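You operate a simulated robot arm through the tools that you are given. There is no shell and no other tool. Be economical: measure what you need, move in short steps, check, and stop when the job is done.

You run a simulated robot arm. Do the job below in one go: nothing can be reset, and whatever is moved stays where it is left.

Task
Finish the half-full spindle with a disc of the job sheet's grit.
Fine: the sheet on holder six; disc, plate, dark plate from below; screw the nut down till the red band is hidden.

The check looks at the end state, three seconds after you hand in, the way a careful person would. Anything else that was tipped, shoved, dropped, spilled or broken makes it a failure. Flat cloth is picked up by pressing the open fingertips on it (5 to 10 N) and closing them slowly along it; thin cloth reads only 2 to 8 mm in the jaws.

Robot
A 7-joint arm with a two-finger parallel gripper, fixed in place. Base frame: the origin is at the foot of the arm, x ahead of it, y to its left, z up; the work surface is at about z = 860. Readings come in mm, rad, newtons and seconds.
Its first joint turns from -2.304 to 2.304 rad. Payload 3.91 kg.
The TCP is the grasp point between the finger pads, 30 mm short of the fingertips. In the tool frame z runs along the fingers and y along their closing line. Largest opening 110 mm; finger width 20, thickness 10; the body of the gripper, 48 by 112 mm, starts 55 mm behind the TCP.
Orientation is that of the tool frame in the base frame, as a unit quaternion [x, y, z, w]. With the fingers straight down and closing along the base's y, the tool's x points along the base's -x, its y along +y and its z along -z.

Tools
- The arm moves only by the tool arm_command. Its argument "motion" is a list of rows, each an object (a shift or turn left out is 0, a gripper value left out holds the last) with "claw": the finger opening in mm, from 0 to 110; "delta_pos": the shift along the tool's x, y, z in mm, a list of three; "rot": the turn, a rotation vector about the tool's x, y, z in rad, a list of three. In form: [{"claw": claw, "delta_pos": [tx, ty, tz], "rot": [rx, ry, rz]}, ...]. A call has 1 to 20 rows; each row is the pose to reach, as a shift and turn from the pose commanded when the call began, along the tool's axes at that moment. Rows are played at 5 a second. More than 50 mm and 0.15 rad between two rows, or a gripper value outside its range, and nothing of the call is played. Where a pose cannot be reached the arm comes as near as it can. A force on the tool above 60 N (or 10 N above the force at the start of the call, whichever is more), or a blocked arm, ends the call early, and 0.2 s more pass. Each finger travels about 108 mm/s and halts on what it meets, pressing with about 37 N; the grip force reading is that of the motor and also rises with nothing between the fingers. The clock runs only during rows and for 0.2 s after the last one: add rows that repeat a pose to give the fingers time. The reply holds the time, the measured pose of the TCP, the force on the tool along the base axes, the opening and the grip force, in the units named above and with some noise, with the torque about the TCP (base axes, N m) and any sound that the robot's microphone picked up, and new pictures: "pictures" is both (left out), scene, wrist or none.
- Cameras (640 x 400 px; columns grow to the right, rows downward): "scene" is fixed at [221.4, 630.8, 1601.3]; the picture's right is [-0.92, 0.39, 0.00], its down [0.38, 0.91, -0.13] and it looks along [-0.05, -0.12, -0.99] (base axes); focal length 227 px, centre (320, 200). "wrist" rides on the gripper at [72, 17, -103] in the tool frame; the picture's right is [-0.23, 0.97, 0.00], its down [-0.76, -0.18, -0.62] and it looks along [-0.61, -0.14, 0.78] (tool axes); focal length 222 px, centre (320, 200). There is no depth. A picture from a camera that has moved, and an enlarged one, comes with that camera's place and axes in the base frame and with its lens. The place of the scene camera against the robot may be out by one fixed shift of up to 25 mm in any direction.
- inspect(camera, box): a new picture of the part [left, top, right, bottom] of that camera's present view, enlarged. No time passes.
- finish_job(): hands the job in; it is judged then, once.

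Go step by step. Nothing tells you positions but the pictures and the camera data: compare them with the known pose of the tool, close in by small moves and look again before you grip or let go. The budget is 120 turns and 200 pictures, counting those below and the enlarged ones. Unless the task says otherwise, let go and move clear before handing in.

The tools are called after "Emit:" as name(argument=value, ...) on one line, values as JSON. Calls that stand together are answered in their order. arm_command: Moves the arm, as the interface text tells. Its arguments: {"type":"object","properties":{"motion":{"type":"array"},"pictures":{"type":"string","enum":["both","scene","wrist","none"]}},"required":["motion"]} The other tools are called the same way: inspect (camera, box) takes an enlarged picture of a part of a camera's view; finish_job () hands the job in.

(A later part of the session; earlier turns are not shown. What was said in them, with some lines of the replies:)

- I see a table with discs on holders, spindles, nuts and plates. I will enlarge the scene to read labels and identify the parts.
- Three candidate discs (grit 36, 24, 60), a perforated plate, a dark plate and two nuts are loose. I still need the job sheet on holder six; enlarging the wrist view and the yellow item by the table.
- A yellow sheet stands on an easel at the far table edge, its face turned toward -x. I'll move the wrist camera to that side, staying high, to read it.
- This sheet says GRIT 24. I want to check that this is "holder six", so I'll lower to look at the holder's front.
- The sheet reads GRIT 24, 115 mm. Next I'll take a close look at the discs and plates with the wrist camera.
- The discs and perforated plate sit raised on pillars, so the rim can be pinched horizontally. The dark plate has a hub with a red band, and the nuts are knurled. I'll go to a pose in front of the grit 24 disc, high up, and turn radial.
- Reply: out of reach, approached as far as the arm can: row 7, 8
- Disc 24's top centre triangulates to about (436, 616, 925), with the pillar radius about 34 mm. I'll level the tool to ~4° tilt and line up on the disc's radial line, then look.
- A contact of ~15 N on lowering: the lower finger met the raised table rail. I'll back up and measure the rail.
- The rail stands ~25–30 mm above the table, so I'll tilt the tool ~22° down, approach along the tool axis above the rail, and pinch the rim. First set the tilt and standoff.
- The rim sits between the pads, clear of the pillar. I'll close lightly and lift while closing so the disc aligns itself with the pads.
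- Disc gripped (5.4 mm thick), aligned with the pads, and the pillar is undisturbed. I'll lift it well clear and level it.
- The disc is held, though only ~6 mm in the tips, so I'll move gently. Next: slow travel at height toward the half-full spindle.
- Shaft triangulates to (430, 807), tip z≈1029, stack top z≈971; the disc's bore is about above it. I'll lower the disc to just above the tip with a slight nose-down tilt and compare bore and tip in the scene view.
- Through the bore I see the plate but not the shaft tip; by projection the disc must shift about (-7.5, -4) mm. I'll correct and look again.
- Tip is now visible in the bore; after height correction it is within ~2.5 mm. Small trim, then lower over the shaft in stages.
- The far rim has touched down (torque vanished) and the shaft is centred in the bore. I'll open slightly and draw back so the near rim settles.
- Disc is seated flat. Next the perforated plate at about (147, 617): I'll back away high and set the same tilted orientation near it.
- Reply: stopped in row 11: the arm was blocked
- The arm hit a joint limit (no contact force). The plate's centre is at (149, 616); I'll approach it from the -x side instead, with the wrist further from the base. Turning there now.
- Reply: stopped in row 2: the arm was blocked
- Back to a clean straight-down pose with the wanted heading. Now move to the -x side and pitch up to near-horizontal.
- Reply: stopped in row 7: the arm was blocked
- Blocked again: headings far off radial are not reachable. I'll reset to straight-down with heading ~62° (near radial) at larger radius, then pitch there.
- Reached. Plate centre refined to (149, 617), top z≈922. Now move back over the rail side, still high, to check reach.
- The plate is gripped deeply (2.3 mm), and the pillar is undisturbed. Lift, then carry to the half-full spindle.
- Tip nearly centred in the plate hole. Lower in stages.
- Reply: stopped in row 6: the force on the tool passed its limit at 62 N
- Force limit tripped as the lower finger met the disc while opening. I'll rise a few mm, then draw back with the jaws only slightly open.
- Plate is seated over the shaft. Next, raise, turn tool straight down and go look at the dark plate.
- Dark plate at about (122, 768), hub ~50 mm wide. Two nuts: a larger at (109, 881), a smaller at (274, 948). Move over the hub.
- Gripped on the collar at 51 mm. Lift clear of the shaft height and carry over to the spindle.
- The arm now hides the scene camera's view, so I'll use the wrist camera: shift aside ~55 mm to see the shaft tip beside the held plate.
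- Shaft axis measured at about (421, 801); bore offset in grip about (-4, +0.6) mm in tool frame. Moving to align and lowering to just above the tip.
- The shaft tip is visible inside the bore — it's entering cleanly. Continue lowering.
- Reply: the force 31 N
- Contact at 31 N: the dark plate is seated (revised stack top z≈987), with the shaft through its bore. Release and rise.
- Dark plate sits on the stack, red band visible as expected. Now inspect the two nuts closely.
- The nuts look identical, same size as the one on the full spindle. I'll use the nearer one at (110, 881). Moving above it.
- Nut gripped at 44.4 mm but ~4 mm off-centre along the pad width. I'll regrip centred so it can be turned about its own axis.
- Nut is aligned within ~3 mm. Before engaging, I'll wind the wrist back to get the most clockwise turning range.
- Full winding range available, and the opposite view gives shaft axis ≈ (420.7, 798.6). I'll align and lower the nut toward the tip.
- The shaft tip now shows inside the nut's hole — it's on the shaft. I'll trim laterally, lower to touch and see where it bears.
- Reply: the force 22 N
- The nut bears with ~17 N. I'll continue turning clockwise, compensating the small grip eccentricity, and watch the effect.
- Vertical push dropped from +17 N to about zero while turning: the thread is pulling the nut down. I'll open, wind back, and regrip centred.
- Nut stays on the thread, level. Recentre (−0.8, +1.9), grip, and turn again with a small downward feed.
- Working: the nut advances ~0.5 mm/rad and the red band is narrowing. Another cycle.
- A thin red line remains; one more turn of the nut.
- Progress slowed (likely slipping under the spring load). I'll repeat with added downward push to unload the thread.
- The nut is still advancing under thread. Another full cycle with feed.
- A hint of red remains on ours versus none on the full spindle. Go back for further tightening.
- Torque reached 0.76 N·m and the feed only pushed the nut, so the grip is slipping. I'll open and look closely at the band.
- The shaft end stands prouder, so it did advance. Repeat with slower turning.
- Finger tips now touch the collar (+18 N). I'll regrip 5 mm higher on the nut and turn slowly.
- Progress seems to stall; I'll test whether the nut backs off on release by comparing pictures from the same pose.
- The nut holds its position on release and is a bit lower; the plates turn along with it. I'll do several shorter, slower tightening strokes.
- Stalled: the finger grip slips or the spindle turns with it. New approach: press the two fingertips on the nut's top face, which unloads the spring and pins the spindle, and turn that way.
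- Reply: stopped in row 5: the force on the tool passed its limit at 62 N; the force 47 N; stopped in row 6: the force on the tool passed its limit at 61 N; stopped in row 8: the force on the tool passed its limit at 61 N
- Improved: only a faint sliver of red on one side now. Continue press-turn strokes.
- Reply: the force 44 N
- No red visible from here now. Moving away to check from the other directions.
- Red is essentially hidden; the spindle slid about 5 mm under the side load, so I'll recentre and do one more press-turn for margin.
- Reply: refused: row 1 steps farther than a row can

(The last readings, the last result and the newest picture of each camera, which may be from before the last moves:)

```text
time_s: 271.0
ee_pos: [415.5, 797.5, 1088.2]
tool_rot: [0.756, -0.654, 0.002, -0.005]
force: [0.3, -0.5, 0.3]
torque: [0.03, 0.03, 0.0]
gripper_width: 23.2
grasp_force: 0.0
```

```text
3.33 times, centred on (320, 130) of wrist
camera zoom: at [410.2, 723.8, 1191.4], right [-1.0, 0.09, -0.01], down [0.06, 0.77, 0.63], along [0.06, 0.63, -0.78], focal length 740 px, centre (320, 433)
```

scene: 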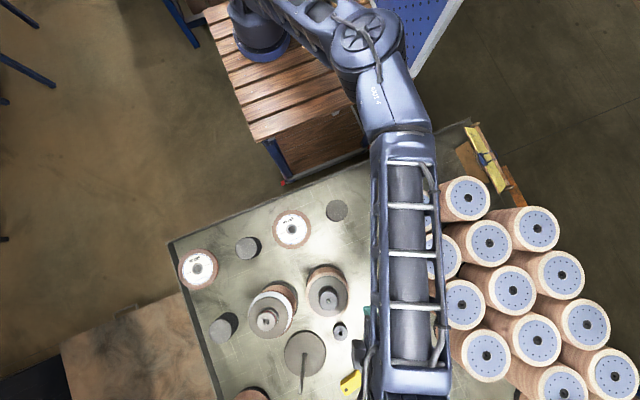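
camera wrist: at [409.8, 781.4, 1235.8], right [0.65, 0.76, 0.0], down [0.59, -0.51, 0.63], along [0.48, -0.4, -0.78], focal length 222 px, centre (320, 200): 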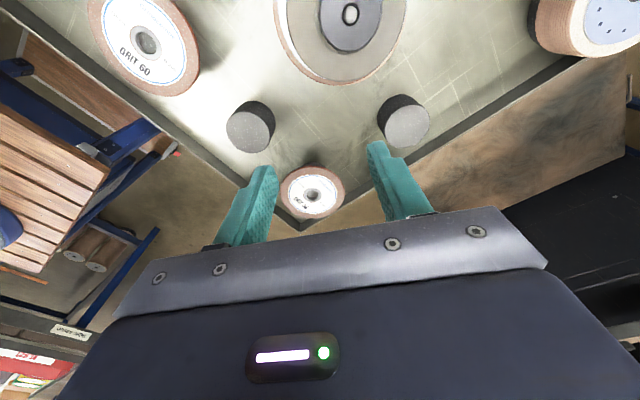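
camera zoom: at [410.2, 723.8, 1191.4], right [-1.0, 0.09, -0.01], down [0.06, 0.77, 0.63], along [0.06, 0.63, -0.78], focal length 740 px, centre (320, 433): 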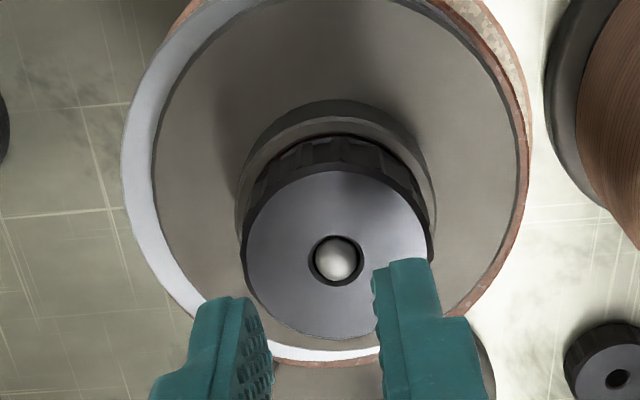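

Emit:
inspect(camera="wrist", box=[300, 103, 350, 140])

Emit:
inspect(camera="scene", box=[262, 305, 286, 325])

```text
10.81 times, centred on (325, 122) of wrist
camera zoom: at [410.2, 723.8, 1191.4], right [-1.0, 0.09, -0.01], down [0.06, 0.77, 0.63], along [0.06, 0.63, -0.78], focal length 2401 px, centre (266, 1049)
```

zoom: 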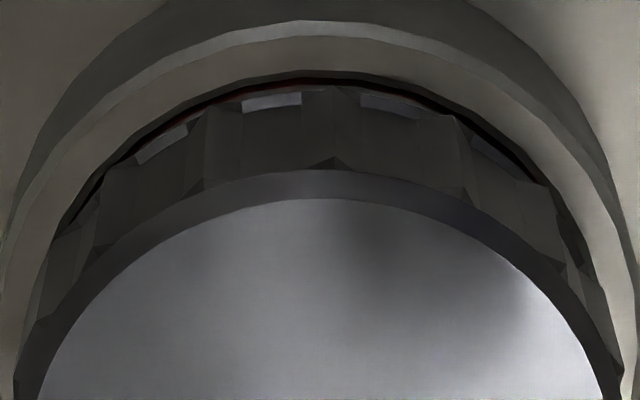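

```text
16.00 times, centred on (274, 315) of scene
camera zoom: at [221.4, 630.8, 1601.3], right [-0.92, 0.39, 0.0], down [0.38, 0.91, -0.13], along [-0.05, -0.12, -0.99], focal length 3627 px, centre (1056, -1640)
```

zoom: 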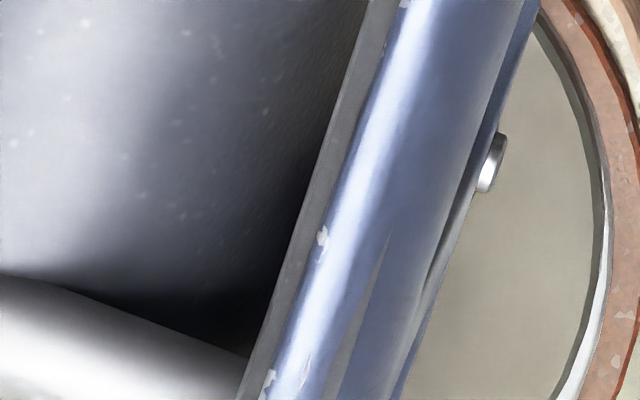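

A very faint sliver remains in the gap. One more centred press-turn.

Emit:
arm_command(motion=[{"delta_pos": [0, 3, 10]}, {"delta_pos": [0, 3, 20]}, {"delta_pos": [0, 3, 25]}, {"delta_pos": [0, 3, 27]}, {"delta_pos": [0, 3, 28]}, {"delta_pos": [0, 3, 28.7]}, {"delta_pos": [0, 3, 29.4]}, {"delta_pos": [0, 3, 30]}], pictures="none")

```text
time_s: 272.8
ee_pos: [414.3, 797.1, 1060.0]
tool_rot: [0.756, -0.655, 0.001, -0.007]
force: [-2.7, 1.3, 44.7]
torque: [-0.14, 0.72, 0.11]
gripper_width: 23.5
grasp_force: 0.3
```

Emit:
arm_command(motion=[{"delta_pos": [0, 0, -2]}, {"delta_pos": [0, 0, -2], "rot": [-0.013, 0.008, 0]}, {"delta_pos": [0, 0, -1], "rot": [-0.013, 0.008, 0]}, {"delta_pos": [0, 0, 0], "rot": [-0.013, 0.008, 0]}, {"delta_pos": [0, 0, 0.2], "rot": [-0.013, 0.008, 0]}], pictures="none")

```text
time_s: 274.0
ee_pos: [414.6, 797.5, 1060.3]
tool_rot: [0.756, -0.655, 0.0, 0.0]
force: [4.5, 11.0, 49.5]
torque: [0.39, -0.18, 0.23]
gripper_width: 23.4
grasp_force: 0.5
```

Emit:
arm_command(motion=[{"delta_pos": [0, 0, -0.3], "rot": [0, 0, 0.1]}, {"delta_pos": [0, 0, -0.3], "rot": [0, 0, 0.2]}, {"delta_pos": [0, 0, -0.3], "rot": [0, 0, 0.3]}, {"delta_pos": [0, 0, -0.3], "rot": [0, 0, 0.4]}, {"delta_pos": [0, 0, -0.3], "rot": [0, 0, 0.5]}, {"delta_pos": [0, 0, -0.3], "rot": [0, 0, 0.6]}, {"delta_pos": [0, 0, -0.3], "rot": [0, 0, 0.7]}, {"delta_pos": [0, 0, -0.3], "rot": [0, 0, 0.8]}, {"delta_pos": [0, 0, -0.3], "rot": [0, 0, 0.9]}, {"delta_pos": [0, 0, -0.3], "rot": [0, 0, 1.0]}, {"delta_pos": [0, 0, -0.3], "rot": [0, 0, 1.1]}, {"delta_pos": [0, 0, -0.3], "rot": [0, 0, 1.2]}, {"delta_pos": [0, 0, -0.3], "rot": [0, 0, 1.3]}, {"delta_pos": [0, 0, -0.3], "rot": [0, 0, 1.4]}, {"delta_pos": [0, 0, -0.3], "rot": [0, 0, 1.5]}, {"delta_pos": [0, 0, -0.3], "rot": [0, 0, 1.6]}], pictures="none")

```text
time_s: 277.4
ee_pos: [413.8, 796.4, 1060.6]
tool_rot: [-0.056, 0.998, -0.001, 0.0]
force: [-3.5, 2.4, 56.2]
torque: [0.11, 0.08, 0.82]
gripper_width: 23.1
grasp_force: 0.1
```

Emit:
arm_command(motion=[{"delta_pos": [0, 0, -8]}, {"delta_pos": [0, 0, -14]}, {"delta_pos": [0, 0, -14]}], pictures="none")

Emit:
inspect(camera="wrist", box=[295, 95, 350, 135])

```text
time_s: 278.2
ee_pos: [414.7, 797.3, 1071.2]
tool_rot: [-0.056, 0.998, -0.002, -0.002]
force: [0.7, 0.7, -0.4]
torque: [0.01, 0.01, 0.02]
gripper_width: 22.7
grasp_force: 0.0
```

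```text
10.00 times, centred on (322, 115) of wrist
camera zoom: at [341.2, 807.7, 1175.6], right [0.12, 0.99, 0.0], down [0.78, -0.09, 0.62], along [0.62, -0.08, -0.78], focal length 2221 px, centre (295, 1050)
```

zoom: 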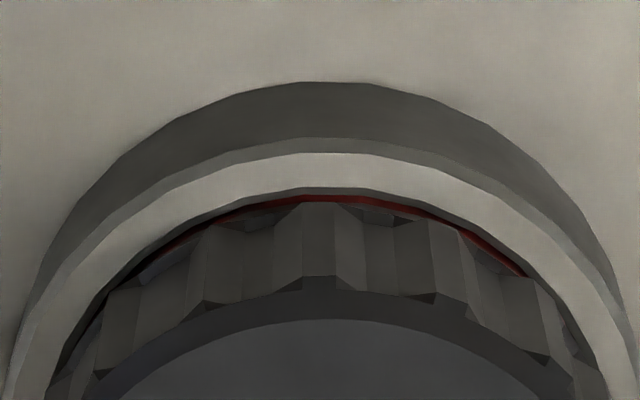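

To judge the right target, I'll look at the finished spindle's nut from the same geometry for comparison.

Emit:
arm_command(motion=[{"delta_pos": [0, 0, -20]}, {"delta_pos": [40, 7, -20]}, {"delta_pos": [80, 15, -20]}, {"delta_pos": [120, 22, -20]}, {"delta_pos": [150.5, 28, -20]}, {"delta_pos": [150.5, 28, -20]}, {"delta_pos": [150.5, 28, -20]}], pictures="wrist")

Emit:
inspect(camera="wrist", box=[270, 75, 370, 155])

```text
time_s: 279.8
ee_pos: [257.2, 808.8, 1093.1]
tool_rot: [-0.056, 0.998, -0.001, -0.002]
force: [0.5, -0.3, 0.8]
torque: [0.02, 0.0, -0.02]
gripper_width: 22.8
grasp_force: 0.1
camera wrist: at [185.3, 818.7, 1197.1], right [0.12, 0.99, 0.0], down [0.78, -0.09, 0.62], along [0.62, -0.07, -0.78], focal length 222 px, centre (320, 200)
```

wrist: 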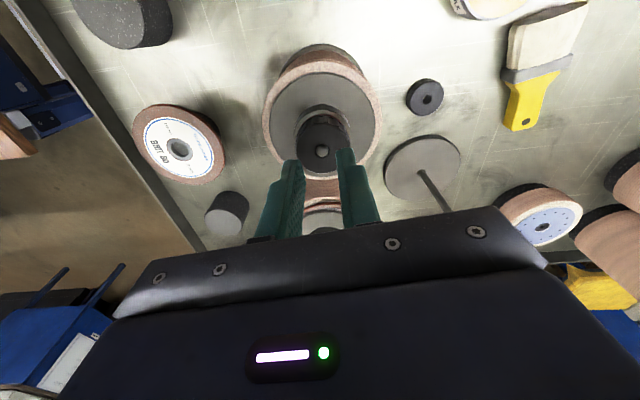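

```text
5.00 times, centred on (320, 115) of wrist
camera zoom: at [185.3, 818.7, 1197.1], right [0.12, 0.99, 0.0], down [0.78, -0.09, 0.62], along [0.62, -0.07, -0.78], focal length 1111 px, centre (320, 625)
```

zoom: 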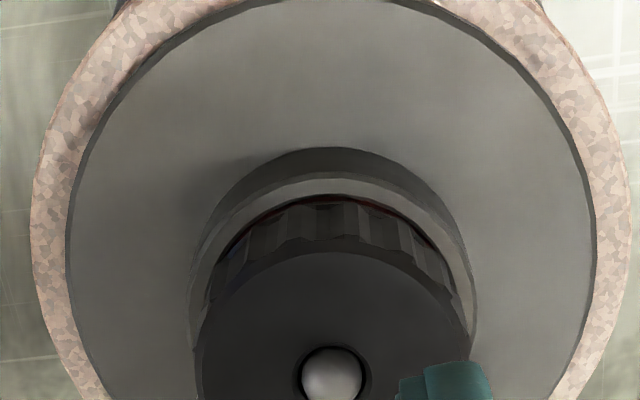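

Emit:
inspect(camera="wrist", box=[295, 103, 350, 143])

```text
10.00 times, centred on (322, 123) of wrist
camera zoom: at [185.3, 818.7, 1197.1], right [0.12, 0.99, 0.0], down [0.78, -0.09, 0.62], along [0.62, -0.07, -0.78], focal length 2221 px, centre (295, 970)
```

zoom: 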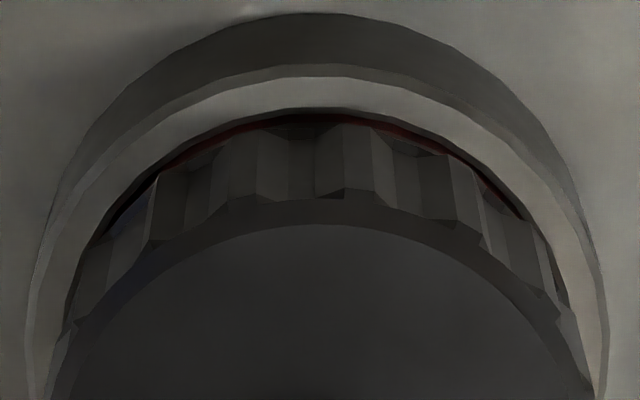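

The finished reference spindle shows the same hair-thin trace in its gap, so ours is at the same fully tightened stop. I'll rise clear and take a last look.

Emit:
arm_command(motion=[{"delta_pos": [0, 0, -45]}, {"delta_pos": [0, 0, -90]}, {"delta_pos": [40, -15, -120]}, {"delta_pos": [80, -55, -130]}, {"delta_pos": [110, -95, -130]}, {"delta_pos": [130, -130, -130]}, {"delta_pos": [130, -130, -130]}], pictures="scene")

Emit:
inspect(camera="scene", box=[170, 180, 410, 400])

```text
refused: row 3 steps farther than a row can; nothing moved
```

```text
1.82 times, centred on (290, 290) of scene
camera zoom: at [221.4, 630.8, 1601.3], right [-0.92, 0.39, 0.0], down [0.38, 0.91, -0.13], along [-0.05, -0.12, -0.99], focal length 412 px, centre (374, 36)
```

zoom: 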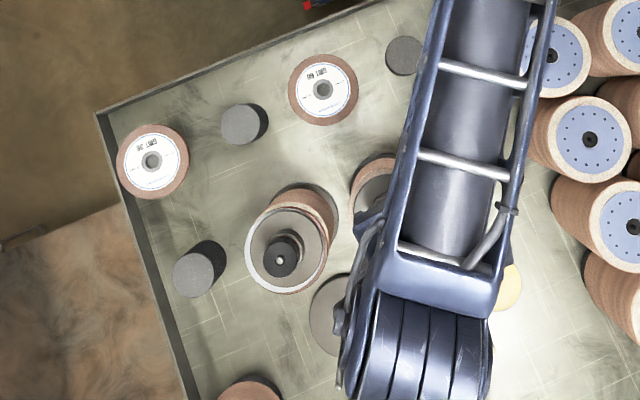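

Emit:
arm_command(motion=[{"delta_pos": [0, 0, -45]}, {"delta_pos": [0, 0, -90]}, {"delta_pos": [25, -10, -120]}, {"delta_pos": [55, -40, -130]}, {"delta_pos": [85, -75, -130]}, {"delta_pos": [110, -110, -130]}, {"delta_pos": [110, -110, -130]}], pictures="scene")

Emit:
inspect(camera="scene", box=[240, 265, 360, 345])

```text
time_s: 281.4
ee_pos: [162.2, 686.8, 1225.3]
tool_rot: [-0.057, 0.998, -0.002, -0.001]
force: [0.6, 0.3, 0.1]
torque: [-0.03, 0.04, 0.0]
gripper_width: 22.8
grasp_force: 0.1
```

scene: 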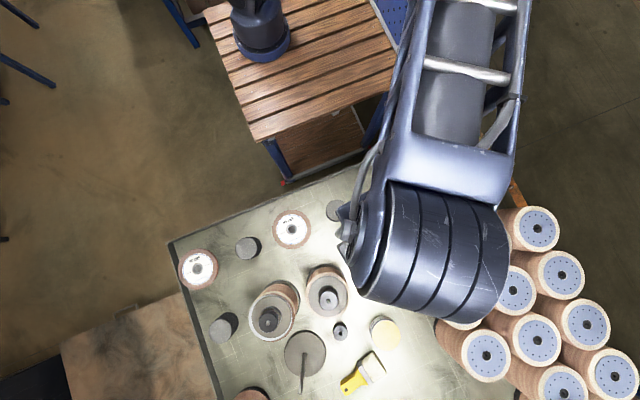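

```text
5.00 times, centred on (300, 305) of scene
camera zoom: at [221.4, 630.8, 1601.3], right [-0.92, 0.39, 0.0], down [0.38, 0.91, -0.13], along [-0.05, -0.12, -0.99], focal length 1133 px, centre (420, -325)
```

zoom: 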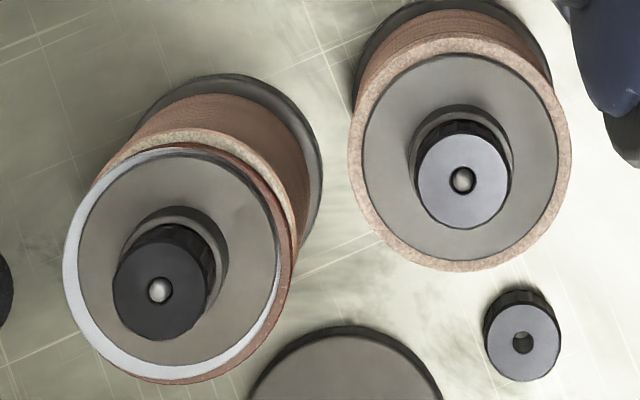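

The half-full spindle now carries the grit 24 disc, perforated plate, dark plate and nut. No red shows from here, and everything else stands undisturbed, so I am handing in.

Emit:
finish_job()

```text
The job is handed in.
```

I finished the half-full spindle with the GRIT 24 disc from the job sheet, then the plate, then the dark plate. The nut is tightened until the red band shows only a hair-thin trace up close, the same as on the finished spindle.

- **Holder number:** I saw no "six" on the sheet's holder. It was the only sheet I found.
- **Spindle shift:** the spindle slid about 5 mm while I tightened the nut.
- **Off-centre parts:** the new disc and plates sit a few millimetres off-centre.
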